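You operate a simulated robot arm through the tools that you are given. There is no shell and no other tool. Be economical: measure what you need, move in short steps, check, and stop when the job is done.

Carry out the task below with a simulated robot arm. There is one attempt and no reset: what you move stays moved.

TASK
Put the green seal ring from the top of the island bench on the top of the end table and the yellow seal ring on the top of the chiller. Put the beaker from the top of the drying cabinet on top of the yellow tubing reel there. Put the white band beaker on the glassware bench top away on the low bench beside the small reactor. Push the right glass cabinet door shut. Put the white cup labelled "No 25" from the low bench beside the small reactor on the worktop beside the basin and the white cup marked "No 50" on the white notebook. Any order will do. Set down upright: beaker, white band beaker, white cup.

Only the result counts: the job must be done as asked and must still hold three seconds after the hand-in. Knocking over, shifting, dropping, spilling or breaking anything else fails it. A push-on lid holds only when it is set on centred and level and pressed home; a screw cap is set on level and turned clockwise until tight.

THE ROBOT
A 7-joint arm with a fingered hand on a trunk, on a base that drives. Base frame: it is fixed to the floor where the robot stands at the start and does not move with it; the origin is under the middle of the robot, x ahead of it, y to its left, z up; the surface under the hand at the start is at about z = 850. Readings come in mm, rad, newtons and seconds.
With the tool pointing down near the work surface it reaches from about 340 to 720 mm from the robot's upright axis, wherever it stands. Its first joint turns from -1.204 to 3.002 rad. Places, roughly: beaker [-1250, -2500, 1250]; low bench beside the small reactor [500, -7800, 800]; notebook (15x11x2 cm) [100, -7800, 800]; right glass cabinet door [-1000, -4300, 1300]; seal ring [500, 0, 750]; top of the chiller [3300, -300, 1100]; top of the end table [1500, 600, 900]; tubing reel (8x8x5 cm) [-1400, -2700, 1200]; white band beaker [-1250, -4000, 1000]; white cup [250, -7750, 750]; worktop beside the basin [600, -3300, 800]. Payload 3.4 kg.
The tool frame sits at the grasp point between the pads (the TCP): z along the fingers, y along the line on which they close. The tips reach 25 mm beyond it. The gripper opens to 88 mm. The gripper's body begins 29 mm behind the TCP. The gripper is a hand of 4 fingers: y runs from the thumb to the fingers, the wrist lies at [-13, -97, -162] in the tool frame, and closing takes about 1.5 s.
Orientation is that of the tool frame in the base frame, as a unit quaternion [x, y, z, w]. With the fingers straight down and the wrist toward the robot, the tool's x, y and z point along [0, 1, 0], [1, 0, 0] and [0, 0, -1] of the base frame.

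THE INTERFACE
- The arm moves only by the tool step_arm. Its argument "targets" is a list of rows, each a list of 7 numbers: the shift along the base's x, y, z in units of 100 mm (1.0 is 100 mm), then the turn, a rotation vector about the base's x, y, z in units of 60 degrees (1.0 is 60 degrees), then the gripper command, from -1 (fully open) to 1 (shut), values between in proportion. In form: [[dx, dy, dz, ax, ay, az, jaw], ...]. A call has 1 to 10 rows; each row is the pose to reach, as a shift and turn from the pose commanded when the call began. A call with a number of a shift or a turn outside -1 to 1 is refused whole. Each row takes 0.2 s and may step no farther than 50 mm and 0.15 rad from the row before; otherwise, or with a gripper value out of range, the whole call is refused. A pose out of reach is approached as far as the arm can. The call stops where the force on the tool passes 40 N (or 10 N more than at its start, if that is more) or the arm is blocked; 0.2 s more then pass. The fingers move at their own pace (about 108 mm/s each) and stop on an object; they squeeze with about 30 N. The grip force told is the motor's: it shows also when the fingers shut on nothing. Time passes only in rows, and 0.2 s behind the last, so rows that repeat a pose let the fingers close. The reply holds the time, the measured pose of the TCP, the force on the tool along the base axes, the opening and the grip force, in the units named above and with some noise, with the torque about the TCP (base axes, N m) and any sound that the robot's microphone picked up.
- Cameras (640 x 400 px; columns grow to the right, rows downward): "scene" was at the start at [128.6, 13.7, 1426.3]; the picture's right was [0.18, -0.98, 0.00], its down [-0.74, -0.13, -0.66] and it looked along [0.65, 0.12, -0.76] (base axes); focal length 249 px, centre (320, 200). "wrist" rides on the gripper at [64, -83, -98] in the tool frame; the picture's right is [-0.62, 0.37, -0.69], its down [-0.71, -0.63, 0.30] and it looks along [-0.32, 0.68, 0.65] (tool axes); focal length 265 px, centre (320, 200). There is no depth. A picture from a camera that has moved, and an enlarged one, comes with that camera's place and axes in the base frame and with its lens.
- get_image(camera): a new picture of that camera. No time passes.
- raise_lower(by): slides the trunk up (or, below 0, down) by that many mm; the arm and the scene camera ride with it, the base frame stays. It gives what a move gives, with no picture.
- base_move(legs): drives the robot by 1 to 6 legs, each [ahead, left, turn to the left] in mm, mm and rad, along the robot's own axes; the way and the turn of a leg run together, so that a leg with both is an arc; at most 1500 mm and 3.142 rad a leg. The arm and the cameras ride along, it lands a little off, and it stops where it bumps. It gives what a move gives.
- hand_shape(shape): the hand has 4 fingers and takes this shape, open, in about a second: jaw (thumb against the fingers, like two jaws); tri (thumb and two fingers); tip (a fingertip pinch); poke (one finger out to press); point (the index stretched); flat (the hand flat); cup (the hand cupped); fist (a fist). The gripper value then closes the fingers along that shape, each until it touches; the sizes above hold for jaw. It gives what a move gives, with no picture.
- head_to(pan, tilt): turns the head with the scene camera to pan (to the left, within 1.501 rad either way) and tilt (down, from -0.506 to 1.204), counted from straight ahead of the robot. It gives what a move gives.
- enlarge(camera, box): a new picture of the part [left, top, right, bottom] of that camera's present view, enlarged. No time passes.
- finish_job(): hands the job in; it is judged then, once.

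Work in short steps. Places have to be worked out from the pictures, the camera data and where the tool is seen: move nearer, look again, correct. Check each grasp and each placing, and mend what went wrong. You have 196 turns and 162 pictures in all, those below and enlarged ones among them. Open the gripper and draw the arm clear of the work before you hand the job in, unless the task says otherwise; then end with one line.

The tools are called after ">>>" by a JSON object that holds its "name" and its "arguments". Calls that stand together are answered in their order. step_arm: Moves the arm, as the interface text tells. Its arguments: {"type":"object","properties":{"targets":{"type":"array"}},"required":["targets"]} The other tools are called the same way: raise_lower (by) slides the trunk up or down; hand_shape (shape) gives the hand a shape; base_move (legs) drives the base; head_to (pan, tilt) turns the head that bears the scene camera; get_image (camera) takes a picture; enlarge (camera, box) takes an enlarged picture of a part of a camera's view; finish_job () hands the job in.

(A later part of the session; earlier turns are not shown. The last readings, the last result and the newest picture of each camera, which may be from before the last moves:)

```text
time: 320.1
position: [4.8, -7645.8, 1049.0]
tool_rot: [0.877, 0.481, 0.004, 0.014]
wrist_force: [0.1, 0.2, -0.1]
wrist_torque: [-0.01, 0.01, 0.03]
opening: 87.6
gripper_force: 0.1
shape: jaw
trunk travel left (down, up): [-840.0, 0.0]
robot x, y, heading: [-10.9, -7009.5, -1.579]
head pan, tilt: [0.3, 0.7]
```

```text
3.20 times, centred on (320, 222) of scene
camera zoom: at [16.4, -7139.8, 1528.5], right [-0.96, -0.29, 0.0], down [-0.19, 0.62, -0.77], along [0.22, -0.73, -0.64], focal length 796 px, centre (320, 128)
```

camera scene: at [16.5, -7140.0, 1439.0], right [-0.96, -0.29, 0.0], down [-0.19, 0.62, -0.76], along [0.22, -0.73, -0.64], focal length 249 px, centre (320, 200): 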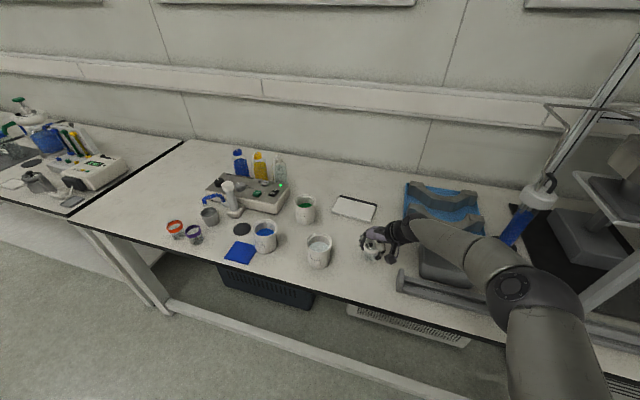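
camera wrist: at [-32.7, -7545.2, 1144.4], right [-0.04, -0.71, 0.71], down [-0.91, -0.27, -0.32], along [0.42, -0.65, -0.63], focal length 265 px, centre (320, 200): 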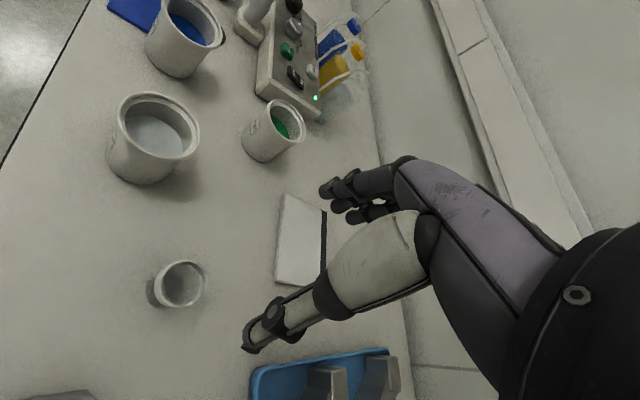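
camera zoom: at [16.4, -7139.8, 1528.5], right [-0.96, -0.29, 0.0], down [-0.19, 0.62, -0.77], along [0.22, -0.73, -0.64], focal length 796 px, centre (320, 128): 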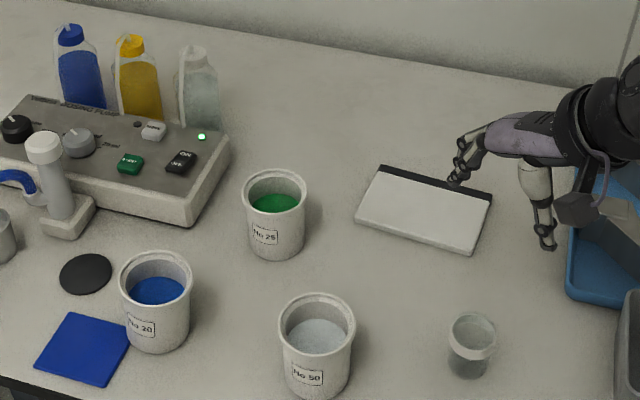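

Labels readable: No 50 (white liquid) ≈(152,-7585), No 25 (green) ≈(255,-7743), notebook centre ≈(93,-7836); bench z≈796, cup rims ≈886, ~74 mm wide. I unyaw the hand, retract and bring the base closer.

>>> {"name": "step_arm", "arguments": {"targets": [[0, 0.12, 0, 0, 0, -0.125, -1], [0, 0.25, 0, 0, 0, -0.25, -1], [0, 0.38, 0, 0, 0, -0.375, -1], [0, 0.5, 0, 0, 0, -0.5, -1], [0, 0.62, 0, 0, 0, -0.625, -1], [0, 0.75, 0, 0, 0, -0.75, -1], [0, 0.88, 0, 0, 0, -0.875, -1], [0, 1.0, 0, 0, 0, -0.98, -1]]}}

>>> {"name": "step_arm", "arguments": {"targets": [[0, 0.4, 0.2, 0, 0, 0, -1], [0, 0.8, 0.4, 0, 0, 0, -1], [0, 1.0, 0.5, 0, 0, 0, -1]]}}

>>> {"name": "base_move", "arguments": {"legs": [[170, 130, 0]]}}

>>> {"name": "get_image", "arguments": {"camera": "wrist"}}

```text
time: 321.9
position: [-4.9, -7558.0, 1050.1]
tool_rot: [1.0, 0.017, 0.02, -0.002]
wrist_force: [0.2, 1.0, 0.0]
wrist_torque: [-0.01, -0.02, 0.01]
opening: 87.7
gripper_force: 0.0
shape: jaw
out of reach, approached as far as the arm can: row 7, 8
trunk travel left (down, up): [-840.0, 0.0]
robot x, y, heading: [-8.3, -7005.1, -1.574]
head pan, tilt: [0.3, 0.7]
```

```text
time: 322.7
position: [7.5, -7450.6, 1092.2]
tool_rot: [0.999, 0.038, 0.0, -0.007]
wrist_force: [-0.4, 0.3, 1.1]
wrist_torque: [0.0, 0.0, -0.01]
opening: 87.6
gripper_force: 0.1
shape: jaw
trunk travel left (down, up): [-840.0, 0.0]
robot x, y, heading: [-9.5, -7004.7, -1.576]
head pan, tilt: [0.3, 0.7]
```

```text
time: 324.4
position: [139.8, -7623.9, 1094.4]
tool_rot: [0.999, 0.037, -0.001, -0.002]
wrist_force: [-0.5, 0.4, -0.3]
wrist_torque: [0.02, 0.0, -0.01]
opening: 87.6
gripper_force: 0.1
shape: jaw
trunk travel left (down, up): [-840.0, 0.0]
robot x, y, heading: [117.5, -7181.1, -1.573]
head pan, tilt: [0.3, 0.7]
```

```text
69 pictures are left
camera wrist: at [196.4, -7537.9, 1192.8], right [-0.59, -0.42, 0.69], down [-0.76, 0.58, -0.3], along [-0.27, -0.7, -0.66], focal length 265 px, centre (320, 200)
```

wrist: 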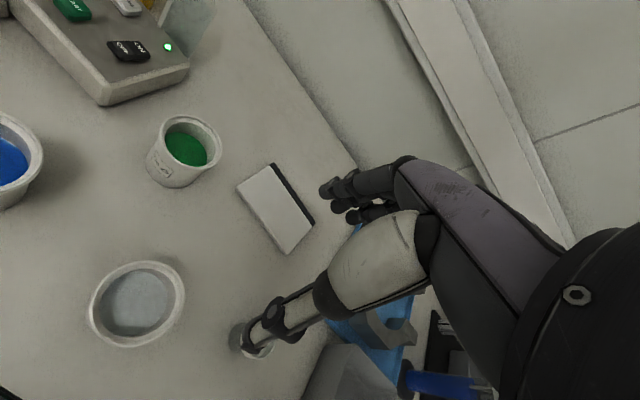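

No 50 confirmed at (155,-7584). Centre over it and lower the trunk 150 mm (tips still above rim), then check.

>>> {"name": "step_arm", "arguments": {"targets": [[0.08, 0.2, 0, 0, 0, 0, -1], [0.15, 0.4, 0, 0, 0, 0, -1]]}}

>>> {"name": "raise_lower", "arguments": {"by": -150}}

>>> {"name": "head_to", "arguments": {"pan": 0.2, "tilt": 0.85}}

>>> {"name": "get_image", "arguments": {"camera": "wrist"}}

>>> {"name": "get_image", "arguments": {"camera": "scene"}}

```text
time: 325.0
position: [145.9, -7589.3, 1089.3]
tool_rot: [0.999, 0.036, -0.011, -0.015]
wrist_force: [0.5, 0.2, 0.2]
wrist_torque: [0.0, -0.01, 0.02]
opening: 88.2
gripper_force: 0.1
shape: jaw
out of reach, approached as far as the arm can: row 1, 2
trunk travel left (down, up): [-840.0, 0.0]
robot x, y, heading: [124.0, -7180.2, -1.572]
head pan, tilt: [0.3, 0.7]
```

```text
time: 326.7
position: [148.3, -7589.3, 937.6]
tool_rot: [0.999, 0.036, -0.01, -0.017]
wrist_force: [-0.5, 0.2, -0.1]
wrist_torque: [0.01, 0.02, 0.04]
opening: 87.9
gripper_force: 0.0
shape: jaw
trunk travel left (down, up): [-690.0, 150.0]
robot x, y, heading: [118.8, -7177.3, -1.574]
head pan, tilt: [0.3, 0.7]
```

```text
time: 327.4
position: [148.1, -7590.3, 938.8]
tool_rot: [0.999, 0.036, -0.006, -0.014]
wrist_force: [0.1, -0.3, 0.7]
wrist_torque: [0.0, -0.04, -0.01]
opening: 87.8
gripper_force: 0.2
shape: jaw
trunk travel left (down, up): [-690.0, 150.0]
robot x, y, heading: [120.0, -7182.4, -1.572]
head pan, tilt: [0.201, 0.85]
```

```text
68 pictures are left
camera wrist: at [207.4, -7506.0, 1039.8], right [-0.58, -0.43, 0.69], down [-0.76, 0.59, -0.28], along [-0.28, -0.69, -0.67], focal length 265 px, centre (320, 200)
```

wrist: 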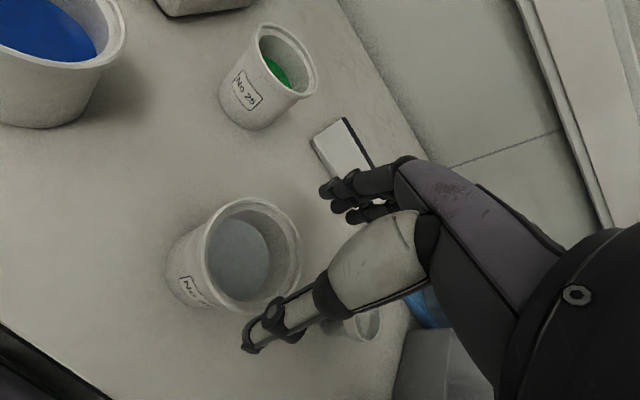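

```text
67 pictures are left
camera scene: at [135.0, -7318.9, 1389.0], right [-0.99, -0.13, 0.0], down [-0.07, 0.54, -0.84], along [0.11, -0.83, -0.55], focal length 249 px, centre (320, 200)
```

scene: 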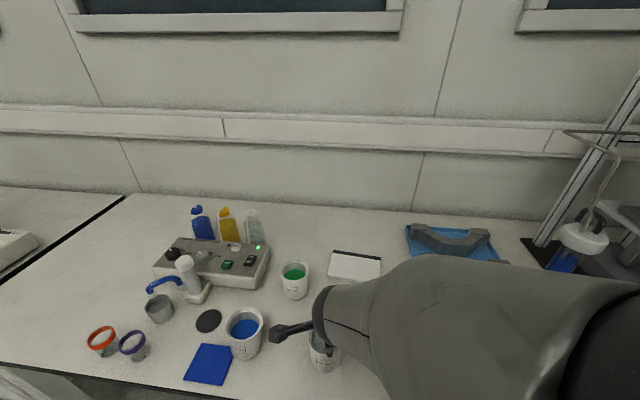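

Cup centre is (158,-7584); arm is too folded here. Back the base 50 mm, then re-centre with the arm and fix the small tilt.

>>> {"name": "base_move", "arguments": {"legs": [[-50, 0, 0]]}}

>>> {"name": "step_arm", "arguments": {"targets": [[0.05, -0.2, 0.05, -0.027, -0.012, 0, -1], [0.1, -0.42, 0.05, -0.027, -0.012, 0, -1], [0.1, -0.42, 0.05, -0.027, -0.012, 0, -1]]}}

>>> {"name": "get_image", "arguments": {"camera": "wrist"}}

```text
time: 328.3
position: [148.0, -7537.8, 940.5]
tool_rot: [0.999, 0.035, -0.006, -0.014]
wrist_force: [0.2, 0.2, 0.4]
wrist_torque: [-0.03, 0.01, -0.01]
opening: 87.5
gripper_force: 0.0
shape: jaw
trunk travel left (down, up): [-690.0, 150.0]
robot x, y, heading: [125.2, -7131.0, -1.569]
head pan, tilt: [0.201, 0.85]
```

```text
time: 329.1
position: [158.2, -7581.3, 944.4]
tool_rot: [0.999, 0.035, -0.001, 0.0]
wrist_force: [0.3, -0.5, -1.0]
wrist_torque: [-0.04, -0.02, 0.04]
opening: 87.7
gripper_force: 0.1
shape: jaw
trunk travel left (down, up): [-690.0, 150.0]
robot x, y, heading: [124.6, -7130.7, -1.569]
head pan, tilt: [0.201, 0.85]
```

```text
66 pictures are left
camera wrist: at [216.1, -7494.6, 1042.0], right [-0.59, -0.41, 0.69], down [-0.76, 0.58, -0.3], along [-0.28, -0.7, -0.65], focal length 265 px, centre (320, 200)
```

wrist: 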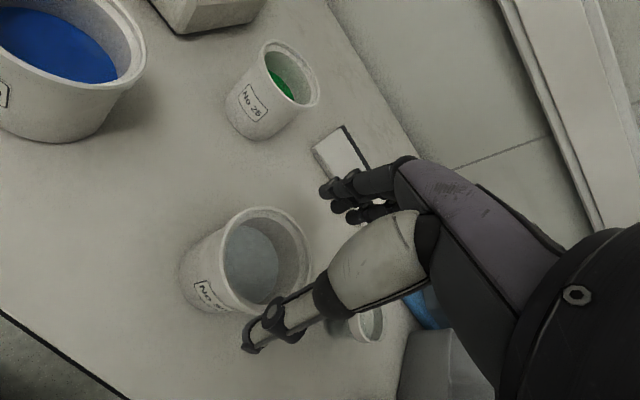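

Offset only ~+2.5 mm y. Adjust and descend 40 mm (tips just below rim), checking.

>>> {"name": "step_arm", "arguments": {"targets": [[0, 0.025, 0, 0, 0, 0, -1], [0, 0.025, -0.2, 0, 0, 0, -1], [0, 0.025, -0.4, 0, 0, 0, -1]]}}

>>> {"name": "get_image", "arguments": {"camera": "wrist"}}

```text
time: 329.9
position: [161.8, -7583.0, 914.2]
tool_rot: [0.999, 0.033, 0.014, 0.006]
wrist_force: [-0.1, -0.2, -0.5]
wrist_torque: [0.03, -0.01, 0.0]
opening: 87.7
gripper_force: 0.1
shape: jaw
trunk travel left (down, up): [-690.0, 150.0]
robot x, y, heading: [124.7, -7130.6, -1.572]
head pan, tilt: [0.201, 0.85]
```

```text
65 pictures are left
camera wrist: at [217.4, -7495.1, 1013.2], right [-0.61, -0.4, 0.68], down [-0.75, 0.58, -0.33], along [-0.26, -0.71, -0.65], focal length 265 px, centre (320, 200)
```

wrist: 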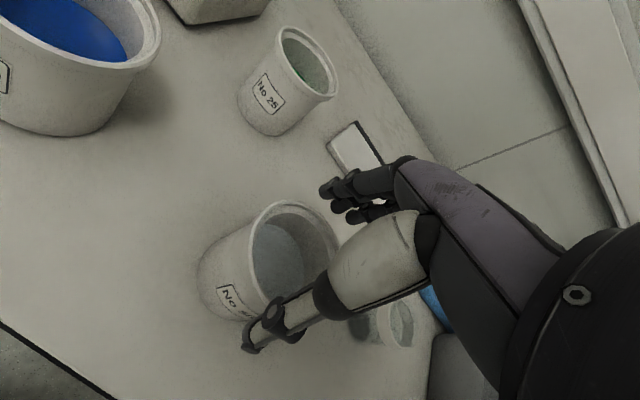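

The arm is at its low limit again; restore the level pose at z≈944 and use the trunk to descend.

>>> {"name": "step_arm", "arguments": {"targets": [[-0.02, 0.03, 0.2, 0.01, 0.027, 0, -1], [-0.037, 0.04, 0.3, 0.01, 0.027, 0, -1], [-0.037, 0.04, 0.3, 0.01, 0.027, 0, -1]]}}

>>> {"name": "raise_lower", "arguments": {"by": -34}}

>>> {"name": "get_image", "arguments": {"camera": "wrist"}}

```text
time: 330.7
position: [155.8, -7574.9, 933.5]
tool_rot: [0.999, 0.035, -0.015, -0.007]
wrist_force: [-0.9, -0.4, 0.4]
wrist_torque: [0.0, -0.01, 0.02]
opening: 87.9
gripper_force: 0.0
shape: jaw
trunk travel left (down, up): [-690.0, 150.0]
robot x, y, heading: [121.7, -7129.9, -1.574]
head pan, tilt: [0.201, 0.85]
```

```text
time: 331.5
position: [156.1, -7574.8, 899.6]
tool_rot: [0.999, 0.034, -0.014, -0.007]
wrist_force: [0.5, 0.8, -0.6]
wrist_torque: [-0.03, -0.02, 0.03]
opening: 88.1
gripper_force: 0.1
shape: jaw
trunk travel left (down, up): [-656.0, 184.0]
robot x, y, heading: [123.9, -7128.0, -1.57]
head pan, tilt: [0.201, 0.85]
```

```text
64 pictures are left
camera wrist: at [216.3, -7489.1, 997.7], right [-0.57, -0.42, 0.7], down [-0.77, 0.58, -0.28], along [-0.29, -0.7, -0.65], focal length 265 px, centre (320, 200)
```

wrist: 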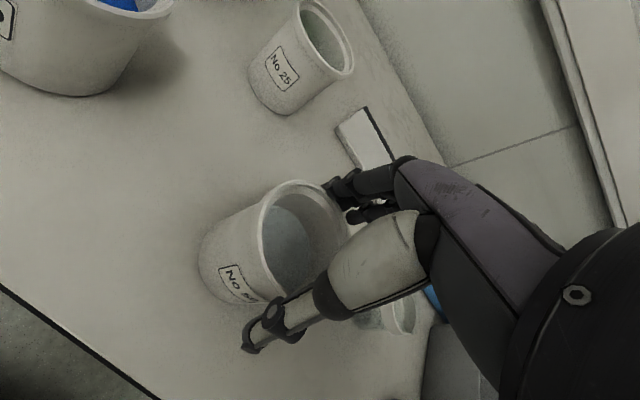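

The far fingers are close to the rim and the arm is near its folding limit. I raise 45 mm, back the base 70 mm, and re-approach with more room.

>>> {"name": "raise_lower", "arguments": {"by": 45}}

>>> {"name": "base_move", "arguments": {"legs": [[-70, 0, 0]]}}

>>> {"name": "step_arm", "arguments": {"targets": [[0.01, -0.4, 0, -0.0125, -0.027, 0, -1], [0.02, -0.76, 0, -0.0125, -0.027, 0, -1], [0.02, -0.76, 0, -0.0125, -0.027, 0, -1]]}}

>>> {"name": "get_image", "arguments": {"camera": "wrist"}}

```text
time: 332.4
position: [155.4, -7575.0, 943.8]
tool_rot: [0.999, 0.036, -0.014, -0.007]
wrist_force: [-0.2, -0.4, -0.8]
wrist_torque: [0.03, -0.01, -0.01]
opening: 87.8
gripper_force: 0.1
shape: jaw
trunk travel left (down, up): [-701.0, 139.0]
robot x, y, heading: [125.2, -7133.8, -1.569]
head pan, tilt: [0.201, 0.85]
```

```text
time: 333.4
position: [157.5, -7503.7, 945.5]
tool_rot: [0.999, 0.036, -0.014, -0.006]
wrist_force: [0.3, 0.3, -0.6]
wrist_torque: [-0.02, 0.03, -0.01]
opening: 87.8
gripper_force: 0.0
shape: jaw
trunk travel left (down, up): [-701.0, 139.0]
robot x, y, heading: [123.7, -7057.9, -1.571]
head pan, tilt: [0.201, 0.85]
```

```text
time: 334.2
position: [157.9, -7581.0, 945.1]
tool_rot: [0.999, 0.035, -0.001, 0.001]
wrist_force: [-0.1, 0.7, 0.2]
wrist_torque: [0.03, -0.01, -0.03]
opening: 87.8
gripper_force: 0.1
shape: jaw
trunk travel left (down, up): [-701.0, 139.0]
robot x, y, heading: [122.7, -7060.7, -1.572]
head pan, tilt: [0.201, 0.85]
```

```text
63 pictures are left
camera wrist: at [215.6, -7493.5, 1044.1], right [-0.59, -0.41, 0.69], down [-0.76, 0.58, -0.3], along [-0.28, -0.71, -0.65], focal length 265 px, centre (320, 200)
```

wrist: 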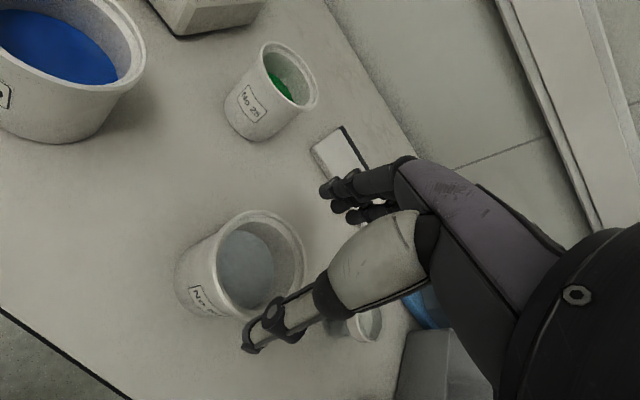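

Level pose with centre ≈(156,-7579). Tiny shift, lower trunk 45 mm, look.

>>> {"name": "step_arm", "arguments": {"targets": [[-0.01, 0.025, 0, 0, 0, 0, -1]]}}

>>> {"name": "raise_lower", "arguments": {"by": -42}}

>>> {"name": "get_image", "arguments": {"camera": "wrist"}}

>>> {"name": "get_image", "arguments": {"camera": "scene"}}

```text
time: 334.6
position: [156.8, -7578.2, 945.4]
tool_rot: [0.999, 0.035, 0.0, 0.002]
wrist_force: [-0.5, -0.5, 0.1]
wrist_torque: [0.02, 0.01, -0.02]
opening: 88.3
gripper_force: 0.0
shape: jaw
trunk travel left (down, up): [-701.0, 139.0]
robot x, y, heading: [122.1, -7060.3, -1.573]
head pan, tilt: [0.201, 0.85]
```

```text
time: 335.5
position: [156.5, -7578.1, 903.8]
tool_rot: [0.999, 0.035, -0.001, 0.001]
wrist_force: [0.8, -0.1, 0.2]
wrist_torque: [0.02, 0.01, 0.0]
opening: 87.7
gripper_force: 0.1
shape: jaw
trunk travel left (down, up): [-659.0, 181.0]
robot x, y, heading: [121.9, -7062.1, -1.568]
head pan, tilt: [0.201, 0.85]
```

```text
62 pictures are left
camera wrist: at [214.4, -7491.0, 1002.0], right [-0.59, -0.41, 0.69], down [-0.76, 0.58, -0.3], along [-0.28, -0.71, -0.65], focal length 265 px, centre (320, 200)
```

wrist: 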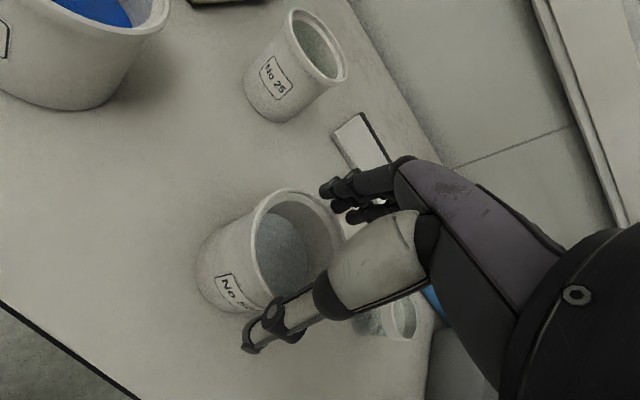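

```text
61 pictures are left
camera scene: at [139.4, -7186.6, 1335.2], right [-0.98, -0.2, 0.0], down [-0.15, 0.74, -0.66], along [0.13, -0.65, -0.75], focal length 249 px, centre (320, 200)
```

scene: 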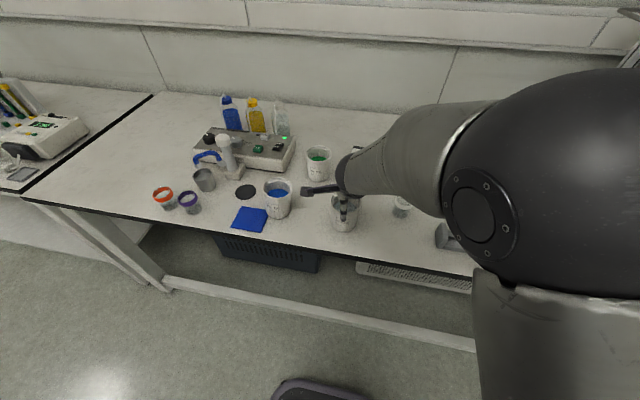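

Rim aligns with the TCP projection. Lower 38 mm and close.

>>> {"name": "raise_lower", "arguments": {"by": -20}}

>>> {"name": "raise_lower", "arguments": {"by": -17}}

>>> {"name": "step_arm", "arguments": {"targets": [[0, 0, 0, 0, 0, 0, -0.7], [0, 0, 0, 0, 0, 0, -0.4], [0, 0, 0, 0, 0, 0, 0], [0, 0, 0, 0, 0, 0, 0.5], [0, 0, 0, 0, 0, 0, 1], [0, 0, 0, 0, 0, 0, 1]]}}

>>> {"name": "get_image", "arguments": {"camera": "wrist"}}

```text
time: 336.1
position: [157.0, -7578.6, 883.5]
tool_rot: [0.999, 0.036, -0.001, 0.0]
wrist_force: [0.1, -0.6, 0.3]
wrist_torque: [0.01, -0.04, 0.02]
opening: 87.7
gripper_force: 0.1
shape: jaw
trunk travel left (down, up): [-639.0, 201.0]
robot x, y, heading: [125.5, -7058.0, -1.571]
head pan, tilt: [0.201, 0.85]
```

```text
time: 336.8
position: [158.8, -7579.2, 870.7]
tool_rot: [0.999, 0.036, 0.001, 0.004]
wrist_force: [3.3, -3.0, 16.9]
wrist_torque: [-0.21, -0.04, -0.03]
opening: 88.1
gripper_force: 0.1
shape: jaw
trunk travel left (down, up): [-622.0, 218.0]
robot x, y, heading: [122.6, -7062.2, -1.572]
head pan, tilt: [0.201, 0.85]
```

```text
time: 338.2
position: [156.3, -7576.5, 866.9]
tool_rot: [0.999, 0.036, -0.001, 0.002]
wrist_force: [2.0, 0.0, 17.6]
wrist_torque: [-0.68, -0.1, 0.07]
opening: 54.5
gripper_force: 29.7
shape: jaw
trunk travel left (down, up): [-622.0, 218.0]
robot x, y, heading: [123.6, -7062.2, -1.571]
head pan, tilt: [0.201, 0.85]
```

```text
60 pictures are left
camera wrist: at [214.4, -7489.1, 966.2], right [-0.59, -0.41, 0.7], down [-0.76, 0.58, -0.31], along [-0.28, -0.71, -0.65], focal length 265 px, centre (320, 200)
```

wrist: 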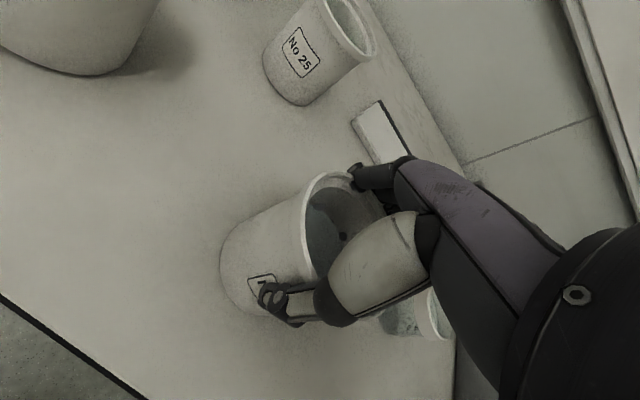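

Let me zoom to verify the far fingers are outside the cup.

>>> {"name": "enlarge", "arguments": {"camera": "wrist", "box": [210, 150, 450, 330]}}

```text
2.22 times, centred on (330, 240) of wrist
camera zoom: at [214.4, -7489.1, 966.2], right [-0.59, -0.41, 0.7], down [-0.76, 0.58, -0.31], along [-0.28, -0.71, -0.65], focal length 590 px, centre (298, 111)
```

zoom: 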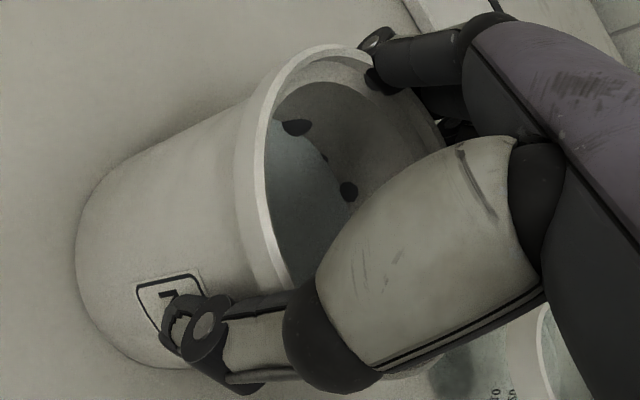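

Fingers are outside (slight tip clipping through the wall only). Lift 60 mm gently and check.

>>> {"name": "raise_lower", "arguments": {"by": 60}}

>>> {"name": "get_image", "arguments": {"camera": "scene"}}

>>> {"name": "get_image", "arguments": {"camera": "wrist"}}

```text
time: 339.2
position: [156.0, -7577.6, 926.8]
tool_rot: [0.999, 0.036, -0.001, 0.0]
wrist_force: [0.1, 0.5, -2.2]
wrist_torque: [-0.03, -0.02, 0.03]
opening: 54.1
gripper_force: 30.0
shape: jaw
trunk travel left (down, up): [-682.0, 158.0]
robot x, y, heading: [125.7, -7059.8, -1.574]
head pan, tilt: [0.201, 0.85]
```

```text
58 pictures are left
camera scene: at [139.3, -7187.1, 1358.2], right [-0.98, -0.2, 0.0], down [-0.15, 0.74, -0.66], along [0.13, -0.65, -0.75], focal length 249 px, centre (320, 200)
```

scene: 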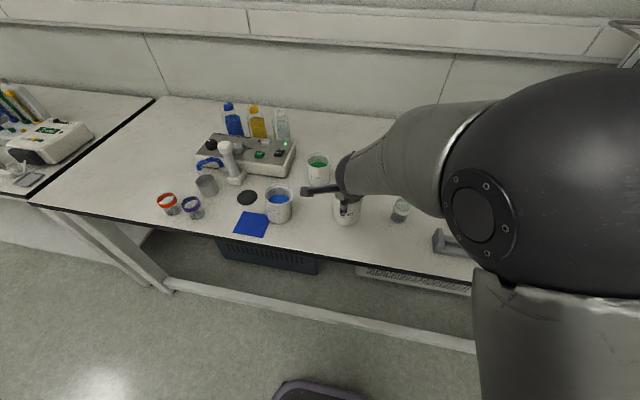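

```text
57 pictures are left
camera wrist: at [214.3, -7491.3, 1024.7], right [-0.59, -0.41, 0.69], down [-0.76, 0.58, -0.3], along [-0.28, -0.71, -0.65], focal length 265 px, centre (320, 200)
```

wrist: 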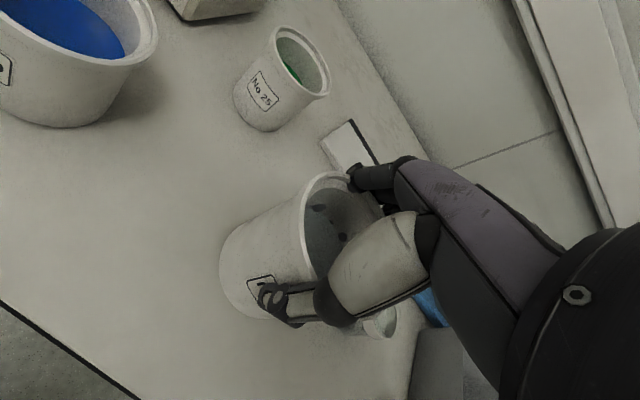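

Held. Raise 40 mm more to clear neighbours, shift the arm to x≈97, and advance the base 130 mm.

>>> {"name": "raise_lower", "arguments": {"by": 45}}

>>> {"name": "step_arm", "arguments": {"targets": [[-0.15, 0, 0, 0, 0, 0, 1], [-0.3, 0, 0, 0, 0, 0, 1], [-0.45, 0, 0, 0, 0, 0, 1], [-0.58, 0, 0, 0, 0, 0, 1]]}}

>>> {"name": "base_move", "arguments": {"legs": [[130, 0, 0]]}}

>>> {"name": "step_arm", "arguments": {"targets": [[0, -0.2, 0, 0, 0, 0, 1], [0, -0.4, 0, 0, 0, 0, 1], [0, -0.6, 0, 0, 0, 0, 1], [0, -0.8, 0, 0, 0, 0, 1]]}}

>>> {"name": "get_image", "arguments": {"camera": "wrist"}}

>>> {"name": "get_image", "arguments": {"camera": "scene"}}

```text
time: 340.1
position: [156.7, -7578.4, 970.4]
tool_rot: [0.999, 0.035, -0.001, 0.0]
wrist_force: [0.7, -0.2, -2.1]
wrist_torque: [-0.01, 0.01, -0.01]
opening: 54.5
gripper_force: 30.2
shape: jaw
trunk travel left (down, up): [-727.0, 113.0]
robot x, y, heading: [118.9, -7061.2, -1.57]
head pan, tilt: [0.201, 0.85]
```

```text
time: 341.1
position: [98.3, -7578.9, 972.2]
tool_rot: [0.999, 0.035, -0.001, 0.001]
wrist_force: [0.2, -0.6, -1.4]
wrist_torque: [0.01, -0.03, 0.02]
opening: 54.3
gripper_force: 30.2
shape: jaw
trunk travel left (down, up): [-727.0, 113.0]
robot x, y, heading: [120.8, -7057.5, -1.566]
head pan, tilt: [0.201, 0.85]
```

```text
time: 342.3
position: [98.9, -7709.0, 972.0]
tool_rot: [0.999, 0.035, -0.001, 0.0]
wrist_force: [0.4, 0.0, -1.8]
wrist_torque: [0.03, -0.02, -0.02]
opening: 54.5
gripper_force: 30.1
shape: jaw
trunk travel left (down, up): [-727.0, 113.0]
robot x, y, heading: [121.9, -7188.6, -1.573]
head pan, tilt: [0.201, 0.85]
```

```text
time: 343.3
position: [98.8, -7790.3, 969.2]
tool_rot: [0.999, 0.036, -0.001, 0.0]
wrist_force: [-0.4, 0.1, -2.1]
wrist_torque: [-0.01, -0.01, 0.0]
opening: 54.4
gripper_force: 29.9
shape: jaw
trunk travel left (down, up): [-727.0, 113.0]
robot x, y, heading: [121.6, -7190.7, -1.573]
head pan, tilt: [0.201, 0.85]
```

```text
56 pictures are left
camera wrist: at [157.8, -7703.2, 1068.7], right [-0.59, -0.41, 0.69], down [-0.76, 0.58, -0.3], along [-0.28, -0.7, -0.65], focal length 265 px, centre (320, 200)
```

wrist: 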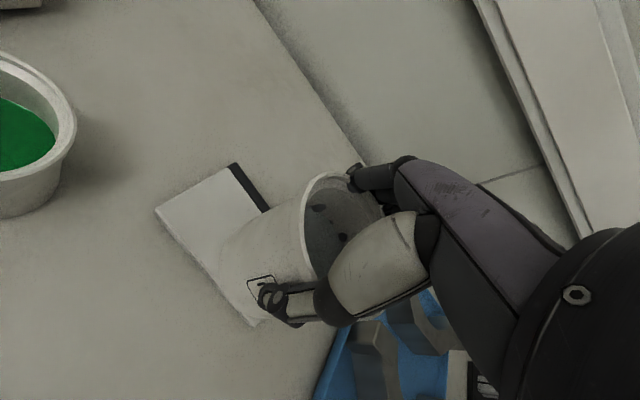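

```text
55 pictures are left
camera scene: at [138.9, -7318.1, 1403.1], right [-0.98, -0.2, 0.0], down [-0.15, 0.74, -0.66], along [0.13, -0.65, -0.75], focal length 249 px, centre (320, 200)
```

scene: 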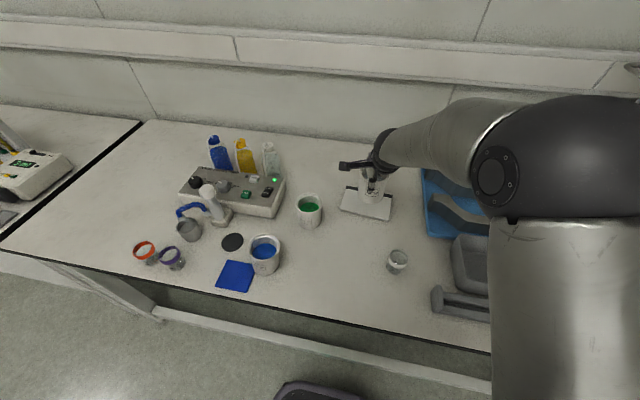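

Notebook centre ≈(95,-7845). Move −52 mm y, lower by trunk 65 mm, check.

>>> {"name": "step_arm", "arguments": {"targets": [[-0.02, -0.2, 0, 0, 0, 0, 1], [-0.03, -0.4, 0, 0, 0, 0, 1], [-0.03, -0.53, 0, 0, 0, 0, 1], [-0.03, -0.53, 0, 0, 0, 0, 1]]}}

>>> {"name": "raise_lower", "arguments": {"by": -66}}

>>> {"name": "get_image", "arguments": {"camera": "wrist"}}

>>> {"name": "enlarge", "arguments": {"camera": "scene", "box": [300, 100, 460, 230]}}

```text
time: 344.3
position: [96.0, -7841.1, 972.5]
tool_rot: [0.999, 0.036, -0.001, 0.001]
wrist_force: [0.2, -0.6, -2.7]
wrist_torque: [0.0, 0.02, -0.01]
opening: 54.2
gripper_force: 29.9
shape: jaw
trunk travel left (down, up): [-727.0, 113.0]
robot x, y, heading: [120.2, -7192.7, -1.571]
head pan, tilt: [0.201, 0.85]
```

```text
time: 345.4
position: [95.8, -7840.4, 906.0]
tool_rot: [0.999, 0.036, -0.001, 0.001]
wrist_force: [-0.2, 0.0, -1.8]
wrist_torque: [0.01, -0.03, 0.01]
opening: 54.2
gripper_force: 29.7
shape: jaw
trunk travel left (down, up): [-661.0, 179.0]
robot x, y, heading: [122.2, -7188.7, -1.571]
head pan, tilt: [0.201, 0.85]
```

```text
54 pictures are left
camera wrist: at [154.4, -7754.2, 1004.4], right [-0.59, -0.41, 0.69], down [-0.76, 0.58, -0.3], along [-0.28, -0.71, -0.65], focal length 265 px, centre (320, 200)
```

wrist: 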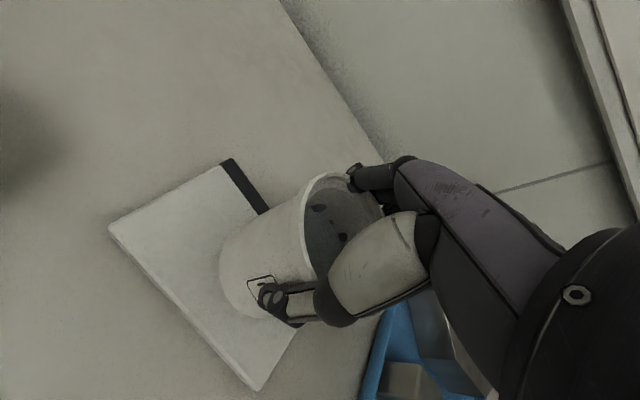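

```text
3.08 times, centred on (380, 165) of scene
camera zoom: at [139.1, -7316.8, 1337.2], right [-0.98, -0.2, 0.0], down [-0.15, 0.74, -0.66], along [0.13, -0.65, -0.75], focal length 765 px, centre (135, 308)
```

zoom: 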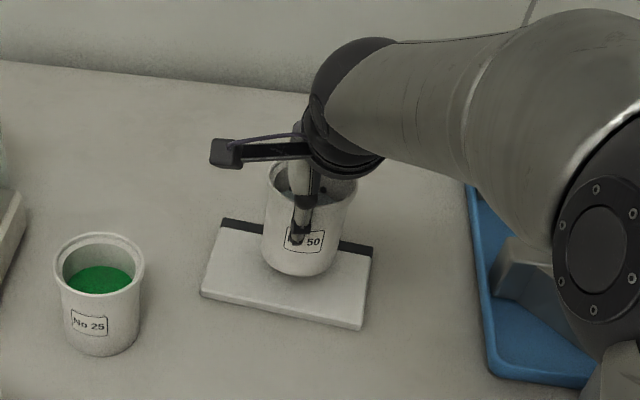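

Cup is above the notebook's centre. Shift +5 mm x and lower 14 mm.

>>> {"name": "step_arm", "arguments": {"targets": [[0.05, 0, 0, 0, 0, 0, 1]]}}

>>> {"name": "raise_lower", "arguments": {"by": -13}}

>>> {"name": "raise_lower", "arguments": {"by": -3}}

```text
time: 345.8
position: [101.0, -7840.4, 905.0]
tool_rot: [0.999, 0.036, 0.0, 0.001]
wrist_force: [-0.8, 0.1, -1.6]
wrist_torque: [-0.01, -0.04, -0.02]
opening: 54.3
gripper_force: 30.4
shape: jaw
trunk travel left (down, up): [-661.0, 179.0]
robot x, y, heading: [122.3, -7189.9, -1.573]
head pan, tilt: [0.201, 0.85]
```

```text
time: 346.4
position: [103.5, -7840.9, 892.1]
tool_rot: [0.999, 0.036, -0.001, 0.001]
wrist_force: [0.6, -0.3, -1.7]
wrist_torque: [0.01, -0.01, -0.01]
opening: 54.3
gripper_force: 30.1
shape: jaw
trunk travel left (down, up): [-648.0, 192.0]
robot x, y, heading: [120.1, -7189.5, -1.574]
head pan, tilt: [0.201, 0.85]
```

```text
time: 346.9
position: [101.4, -7841.1, 888.1]
tool_rot: [0.999, 0.036, -0.001, 0.0]
wrist_force: [0.9, 0.1, -1.9]
wrist_torque: [-0.01, 0.02, 0.0]
opening: 54.5
gripper_force: 29.9
shape: jaw
trunk travel left (down, up): [-645.0, 195.0]
robot x, y, heading: [121.1, -7190.7, -1.575]
head pan, tilt: [0.201, 0.85]
```

>>> {"name": "raise_lower", "arguments": {"by": -4}}

>>> {"name": "enlarge", "arguments": {"camera": "scene", "box": [300, 100, 460, 230]}}

```text
time: 347.4
position: [100.5, -7840.4, 885.6]
tool_rot: [0.999, 0.035, -0.001, 0.001]
wrist_force: [0.3, -0.3, -1.8]
wrist_torque: [0.02, -0.01, 0.02]
opening: 54.1
gripper_force: 30.1
shape: jaw
trunk travel left (down, up): [-641.0, 199.0]
robot x, y, heading: [118.9, -7188.8, -1.578]
head pan, tilt: [0.201, 0.85]
```

```text
3.08 times, centred on (380, 165) of scene
camera zoom: at [139.1, -7316.9, 1317.2], right [-0.98, -0.2, 0.0], down [-0.15, 0.74, -0.66], along [0.13, -0.65, -0.75], focal length 765 px, centre (135, 308)
```

zoom: 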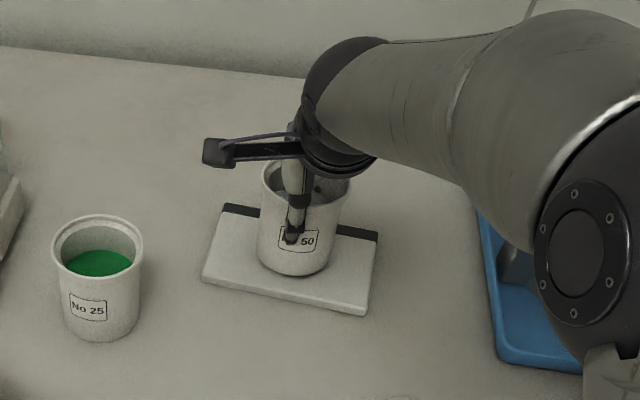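

Almost touching. Lower in 3 mm steps until the force shows contact.

>>> {"name": "raise_lower", "arguments": {"by": -3}}

>>> {"name": "raise_lower", "arguments": {"by": -2}}

```text
time: 348.0
position: [101.4, -7840.2, 883.3]
tool_rot: [0.999, 0.036, -0.001, 0.0]
wrist_force: [-1.0, 0.8, -1.5]
wrist_torque: [0.01, -0.04, -0.01]
opening: 54.1
gripper_force: 29.8
shape: jaw
trunk travel left (down, up): [-638.0, 202.0]
robot x, y, heading: [122.7, -7192.8, -1.571]
head pan, tilt: [0.201, 0.85]
```

```text
time: 348.5
position: [101.5, -7840.3, 881.8]
tool_rot: [0.999, 0.036, -0.001, 0.001]
wrist_force: [-0.4, 0.3, 0.2]
wrist_torque: [-0.08, -0.03, 0.04]
opening: 54.3
gripper_force: 29.9
shape: jaw
trunk travel left (down, up): [-636.0, 204.0]
robot x, y, heading: [121.9, -7188.6, -1.569]
head pan, tilt: [0.201, 0.85]
```

Contact just made (weight unloaded). Lower 1 mm and open gently.

>>> {"name": "raise_lower", "arguments": {"by": -1}}

>>> {"name": "step_arm", "arguments": {"targets": [[0, 0, 0, 0, 0, 0, 0], [0, 0, 0, 0, 0, 0, -0.3], [0, 0, 0, 0, 0, 0, -0.6], [0, 0, 0, 0, 0, 0, -1], [0, 0, 0, 0, 0, 0, -1], [0, 0, 0, 0, 0, 0, -1]]}}

>>> {"name": "get_image", "arguments": {"camera": "wrist"}}

```text
time: 349.0
position: [102.2, -7841.0, 881.3]
tool_rot: [0.999, 0.036, 0.0, 0.001]
wrist_force: [0.4, 0.1, 4.4]
wrist_torque: [-0.21, -0.02, -0.01]
opening: 54.3
gripper_force: 29.8
shape: jaw
trunk travel left (down, up): [-635.0, 205.0]
robot x, y, heading: [119.6, -7189.0, -1.572]
head pan, tilt: [0.201, 0.85]
```

```text
time: 350.4
position: [101.5, -7840.8, 880.6]
tool_rot: [0.999, 0.036, -0.001, 0.002]
wrist_force: [0.2, -3.1, 7.8]
wrist_torque: [-0.07, 0.01, 0.03]
opening: 87.9
gripper_force: 0.0
shape: jaw
trunk travel left (down, up): [-635.0, 205.0]
robot x, y, heading: [121.8, -7191.2, -1.571]
head pan, tilt: [0.201, 0.85]
```

```text
51 pictures are left
camera wrist: at [159.5, -7753.5, 979.1], right [-0.59, -0.41, 0.69], down [-0.76, 0.58, -0.31], along [-0.28, -0.71, -0.65], focal length 265 px, centre (320, 200)
```

wrist: 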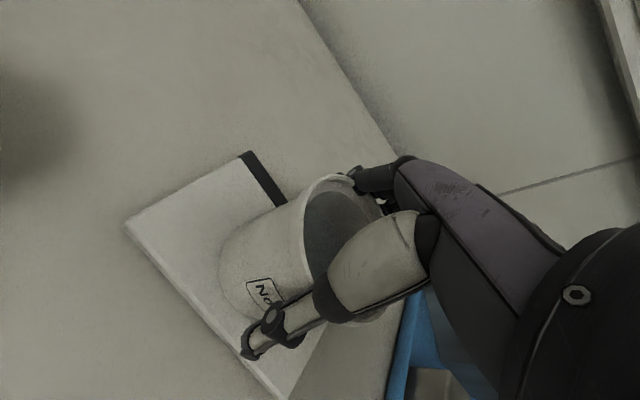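

Cup released on the notebook. Raise slowly and check.

>>> {"name": "raise_lower", "arguments": {"by": 15}}

>>> {"name": "raise_lower", "arguments": {"by": 85}}

>>> {"name": "get_image", "arguments": {"camera": "wrist"}}

>>> {"name": "get_image", "arguments": {"camera": "scene"}}

```text
time: 351.0
position: [101.8, -7840.3, 894.3]
tool_rot: [0.999, 0.036, -0.001, 0.0]
wrist_force: [0.0, 0.2, 0.6]
wrist_torque: [0.03, -0.01, 0.06]
opening: 87.7
gripper_force: 0.0
shape: jaw
trunk travel left (down, up): [-650.0, 190.0]
robot x, y, heading: [118.1, -7192.6, -1.575]
head pan, tilt: [0.201, 0.85]
```

```text
time: 352.2
position: [100.9, -7841.1, 979.8]
tool_rot: [0.999, 0.036, -0.001, 0.001]
wrist_force: [-0.5, -0.2, -0.3]
wrist_torque: [-0.01, -0.01, 0.03]
opening: 87.8
gripper_force: 0.1
shape: jaw
trunk travel left (down, up): [-735.0, 105.0]
robot x, y, heading: [123.0, -7190.6, -1.573]
head pan, tilt: [0.201, 0.85]
```

```text
50 pictures are left
camera wrist: at [159.3, -7754.2, 1078.2], right [-0.59, -0.41, 0.69], down [-0.76, 0.58, -0.3], along [-0.28, -0.71, -0.65], focal length 265 px, centre (320, 200)
```

wrist: 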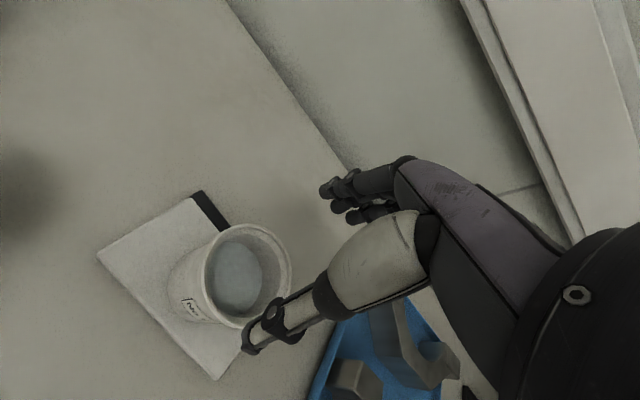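

```text
49 pictures are left
camera scene: at [139.0, -7316.8, 1411.2], right [-0.98, -0.2, 0.0], down [-0.15, 0.74, -0.66], along [0.13, -0.65, -0.75], focal length 249 px, centre (320, 200)
```

scene: 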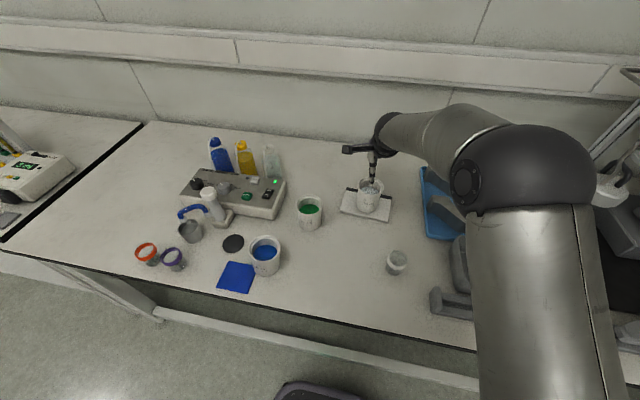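

No 50 stands on the notebook. Next No 25 at ≈(255,-7745): retract the arm 95 mm, slide base left 154 mm, look.

>>> {"name": "step_arm", "arguments": {"targets": [[0, 0.4, 0.1, 0, 0, 0, -1], [0, 0.8, 0.1, 0, 0, 0, -1], [0, 0.96, 0.1, 0, 0, 0, -1]]}}

>>> {"name": "base_move", "arguments": {"legs": [[0, 154, 0]]}}

>>> {"name": "get_image", "arguments": {"camera": "wrist"}}

>>> {"name": "get_image", "arguments": {"camera": "scene"}}

```text
time: 353.0
position: [102.0, -7745.0, 989.6]
tool_rot: [0.999, 0.036, 0.0, 0.001]
wrist_force: [-0.2, 0.5, -0.7]
wrist_torque: [-0.01, 0.02, -0.02]
opening: 87.8
gripper_force: 0.1
shape: jaw
trunk travel left (down, up): [-735.0, 105.0]
robot x, y, heading: [118.3, -7188.1, -1.571]
head pan, tilt: [0.201, 0.85]
```

```text
time: 354.4
position: [256.2, -7745.0, 990.1]
tool_rot: [0.999, 0.035, -0.001, 0.001]
wrist_force: [-0.3, 0.3, 0.2]
wrist_torque: [0.03, 0.0, -0.03]
opening: 88.2
gripper_force: 0.2
shape: jaw
trunk travel left (down, up): [-735.0, 105.0]
robot x, y, heading: [278.9, -7187.1, -1.575]
head pan, tilt: [0.201, 0.85]
```

```text
48 pictures are left
camera wrist: at [314.6, -7658.8, 1088.6], right [-0.59, -0.41, 0.69], down [-0.76, 0.58, -0.3], along [-0.28, -0.71, -0.65], focal length 265 px, centre (320, 200)
```

wrist: 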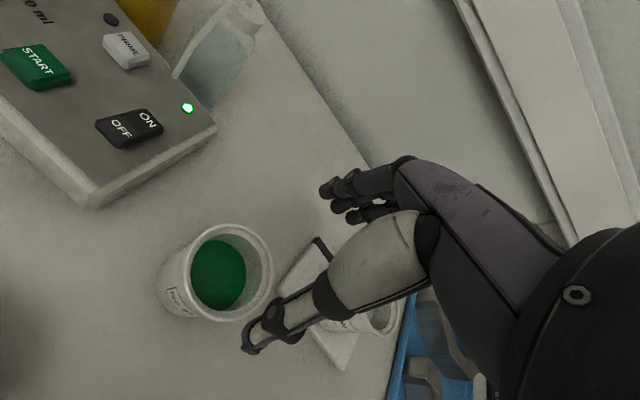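

```text
47 pictures are left
camera scene: at [293.9, -7316.8, 1411.3], right [-0.98, -0.2, 0.0], down [-0.15, 0.74, -0.66], along [0.13, -0.65, -0.75], focal length 249 px, centre (320, 200)
```

scene: 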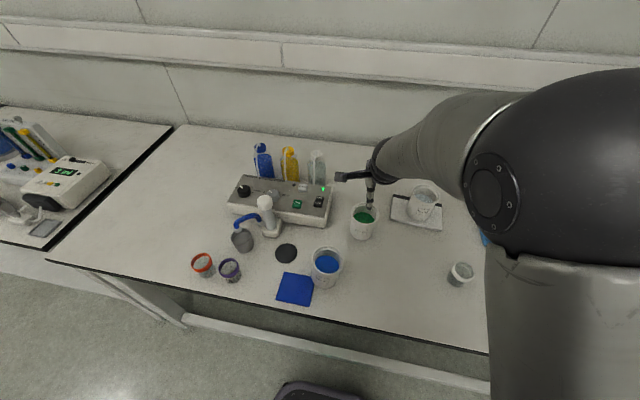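

Cup No 25 is practically under the TCP. Shift +2 mm y and lower 87 mm, check.

>>> {"name": "step_arm", "arguments": {"targets": [[-0.01, 0.02, 0, 0, 0, 0, -1]]}}

>>> {"name": "raise_lower", "arguments": {"by": -68}}

>>> {"name": "get_image", "arguments": {"camera": "wrist"}}

```text
time: 354.8
position: [254.2, -7744.5, 990.8]
tool_rot: [0.999, 0.036, 0.0, 0.002]
wrist_force: [0.3, -0.7, 1.0]
wrist_torque: [0.03, -0.01, -0.04]
opening: 88.0
gripper_force: 0.1
shape: jaw
trunk travel left (down, up): [-735.0, 105.0]
robot x, y, heading: [279.4, -7188.6, -1.576]
head pan, tilt: [0.201, 0.85]
```

```text
time: 355.9
position: [255.1, -7743.7, 922.2]
tool_rot: [0.999, 0.036, 0.0, 0.0]
wrist_force: [-0.8, 0.4, 0.3]
wrist_torque: [-0.05, -0.03, -0.05]
opening: 87.8
gripper_force: 0.0
shape: jaw
trunk travel left (down, up): [-667.0, 173.0]
robot x, y, heading: [275.1, -7192.5, -1.57]
head pan, tilt: [0.201, 0.85]
```

```text
46 pictures are left
camera wrist: at [313.1, -7656.8, 1020.8], right [-0.59, -0.41, 0.69], down [-0.76, 0.58, -0.3], along [-0.28, -0.71, -0.65], focal length 265 px, centre (320, 200)
```

wrist: 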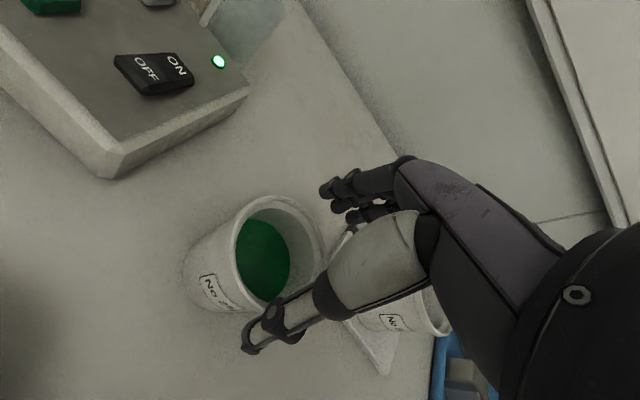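

Aligned. Lower to ≈872 and close.

>>> {"name": "raise_lower", "arguments": {"by": -30}}

>>> {"name": "raise_lower", "arguments": {"by": -18}}

>>> {"name": "step_arm", "arguments": {"targets": [[0, 0, 0, 0, 0, 0, -0.7], [0, 0, 0, 0, 0, 0, -0.4], [0, 0, 0, 0, 0, 0, 0], [0, 0, 0, 0, 0, 0, 0.5], [0, 0, 0, 0, 0, 0, 1], [0, 0, 0, 0, 0, 0, 1]]}}

>>> {"name": "raise_lower", "arguments": {"by": 60}}

>>> {"name": "get_image", "arguments": {"camera": "wrist"}}

```text
time: 356.6
position: [255.8, -7742.7, 892.8]
tool_rot: [0.999, 0.036, -0.001, 0.002]
wrist_force: [0.0, 1.2, 0.2]
wrist_torque: [0.01, 0.0, 0.01]
opening: 87.8
gripper_force: 0.0
shape: jaw
trunk travel left (down, up): [-637.0, 203.0]
robot x, y, heading: [276.0, -7187.8, -1.572]
head pan, tilt: [0.201, 0.85]
```

```text
time: 357.3
position: [255.1, -7745.1, 874.8]
tool_rot: [0.999, 0.036, 0.0, 0.002]
wrist_force: [0.2, -1.6, 5.2]
wrist_torque: [-0.08, -0.04, 0.01]
opening: 88.0
gripper_force: 0.1
shape: jaw
trunk travel left (down, up): [-619.0, 221.0]
robot x, y, heading: [274.2, -7190.9, -1.571]
head pan, tilt: [0.201, 0.85]
```

```text
time: 358.7
position: [255.2, -7743.7, 873.4]
tool_rot: [0.999, 0.037, -0.001, 0.0]
wrist_force: [-0.5, -1.8, 4.6]
wrist_torque: [-0.28, 0.14, 0.02]
opening: 57.2
gripper_force: 29.9
shape: jaw
trunk travel left (down, up): [-619.0, 221.0]
robot x, y, heading: [279.7, -7192.7, -1.571]
head pan, tilt: [0.201, 0.85]
```

```text
time: 359.7
position: [255.7, -7743.5, 934.2]
tool_rot: [0.999, 0.036, -0.001, 0.0]
wrist_force: [0.2, -0.5, -2.3]
wrist_torque: [0.01, 0.0, 0.01]
opening: 56.7
gripper_force: 29.3
shape: jaw
trunk travel left (down, up): [-679.0, 161.0]
robot x, y, heading: [277.5, -7191.2, -1.574]
head pan, tilt: [0.201, 0.85]
```

```text
45 pictures are left
camera wrist: at [313.0, -7657.2, 1032.5], right [-0.59, -0.41, 0.69], down [-0.76, 0.58, -0.3], along [-0.28, -0.71, -0.65], focal length 265 px, centre (320, 200)
```

wrist: 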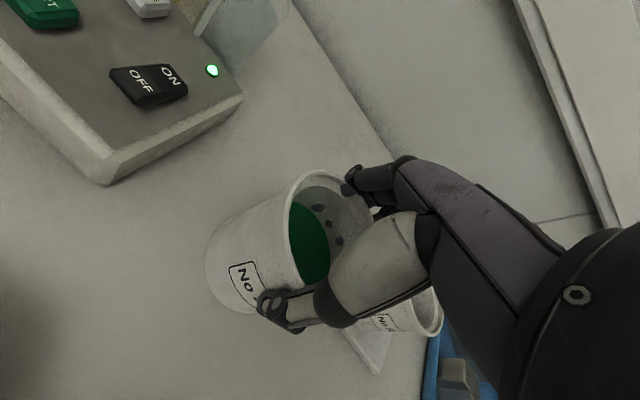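

Held. Raise to the top, back away and drive to the worktop beside the basin.

>>> {"name": "raise_lower", "arguments": {"by": 161}}

>>> {"name": "base_move", "arguments": {"legs": [[-480, 0, 0], [0, 0, -2.46], [760, 0, 0], [0, 0, -0.68], [1500, 0, 0], [500, 0, 0]]}}

>>> {"name": "head_to", "arguments": {"pan": -0.6, "tilt": 0.4}}

>>> {"name": "get_image", "arguments": {"camera": "scene"}}

```text
time: 361.5
position: [256.4, -7743.2, 1095.1]
tool_rot: [0.999, 0.036, -0.001, 0.0]
wrist_force: [0.2, 0.6, -1.8]
wrist_torque: [-0.01, 0.02, 0.03]
opening: 56.7
gripper_force: 29.9
shape: jaw
trunk travel left (down, up): [-840.0, 0.0]
robot x, y, heading: [275.0, -7192.9, -1.575]
head pan, tilt: [0.201, 0.85]
```

```text
time: 385.2
position: [-180.6, -3588.3, 1096.0]
tool_rot: [-0.034, 0.999, 0.0, 0.001]
wrist_force: [-0.7, -0.6, -2.1]
wrist_torque: [0.0, 0.01, 0.01]
opening: 56.4
gripper_force: 30.2
shape: jaw
trunk travel left (down, up): [-840.0, 0.0]
robot x, y, heading: [-205.8, -4141.8, 1.56]
head pan, tilt: [0.201, 0.85]
```

```text
time: 386.3
position: [-181.2, -3587.3, 1096.1]
tool_rot: [-0.033, 0.999, -0.001, 0.001]
wrist_force: [0.0, -0.3, -2.9]
wrist_torque: [0.01, 0.0, -0.01]
opening: 56.2
gripper_force: 30.1
shape: jaw
trunk travel left (down, up): [-840.0, 0.0]
robot x, y, heading: [-203.6, -4145.3, 1.564]
head pan, tilt: [-0.6, 0.4]
```

```text
44 pictures are left
camera scene: at [-149.2, -4014.7, 1555.3], right [0.82, -0.57, 0.0], down [-0.22, -0.32, -0.92], along [0.52, 0.76, -0.39], focal length 249 px, centre (320, 200)
```

scene: 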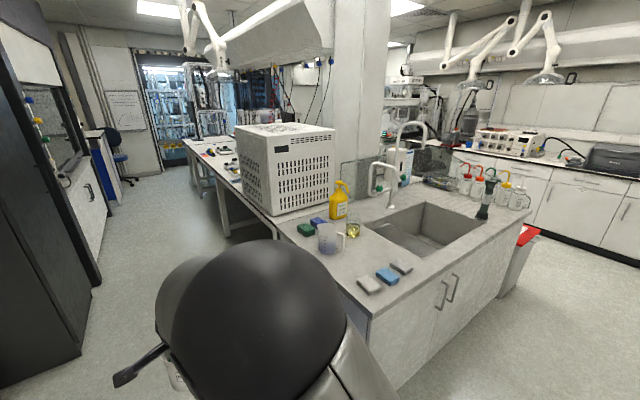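

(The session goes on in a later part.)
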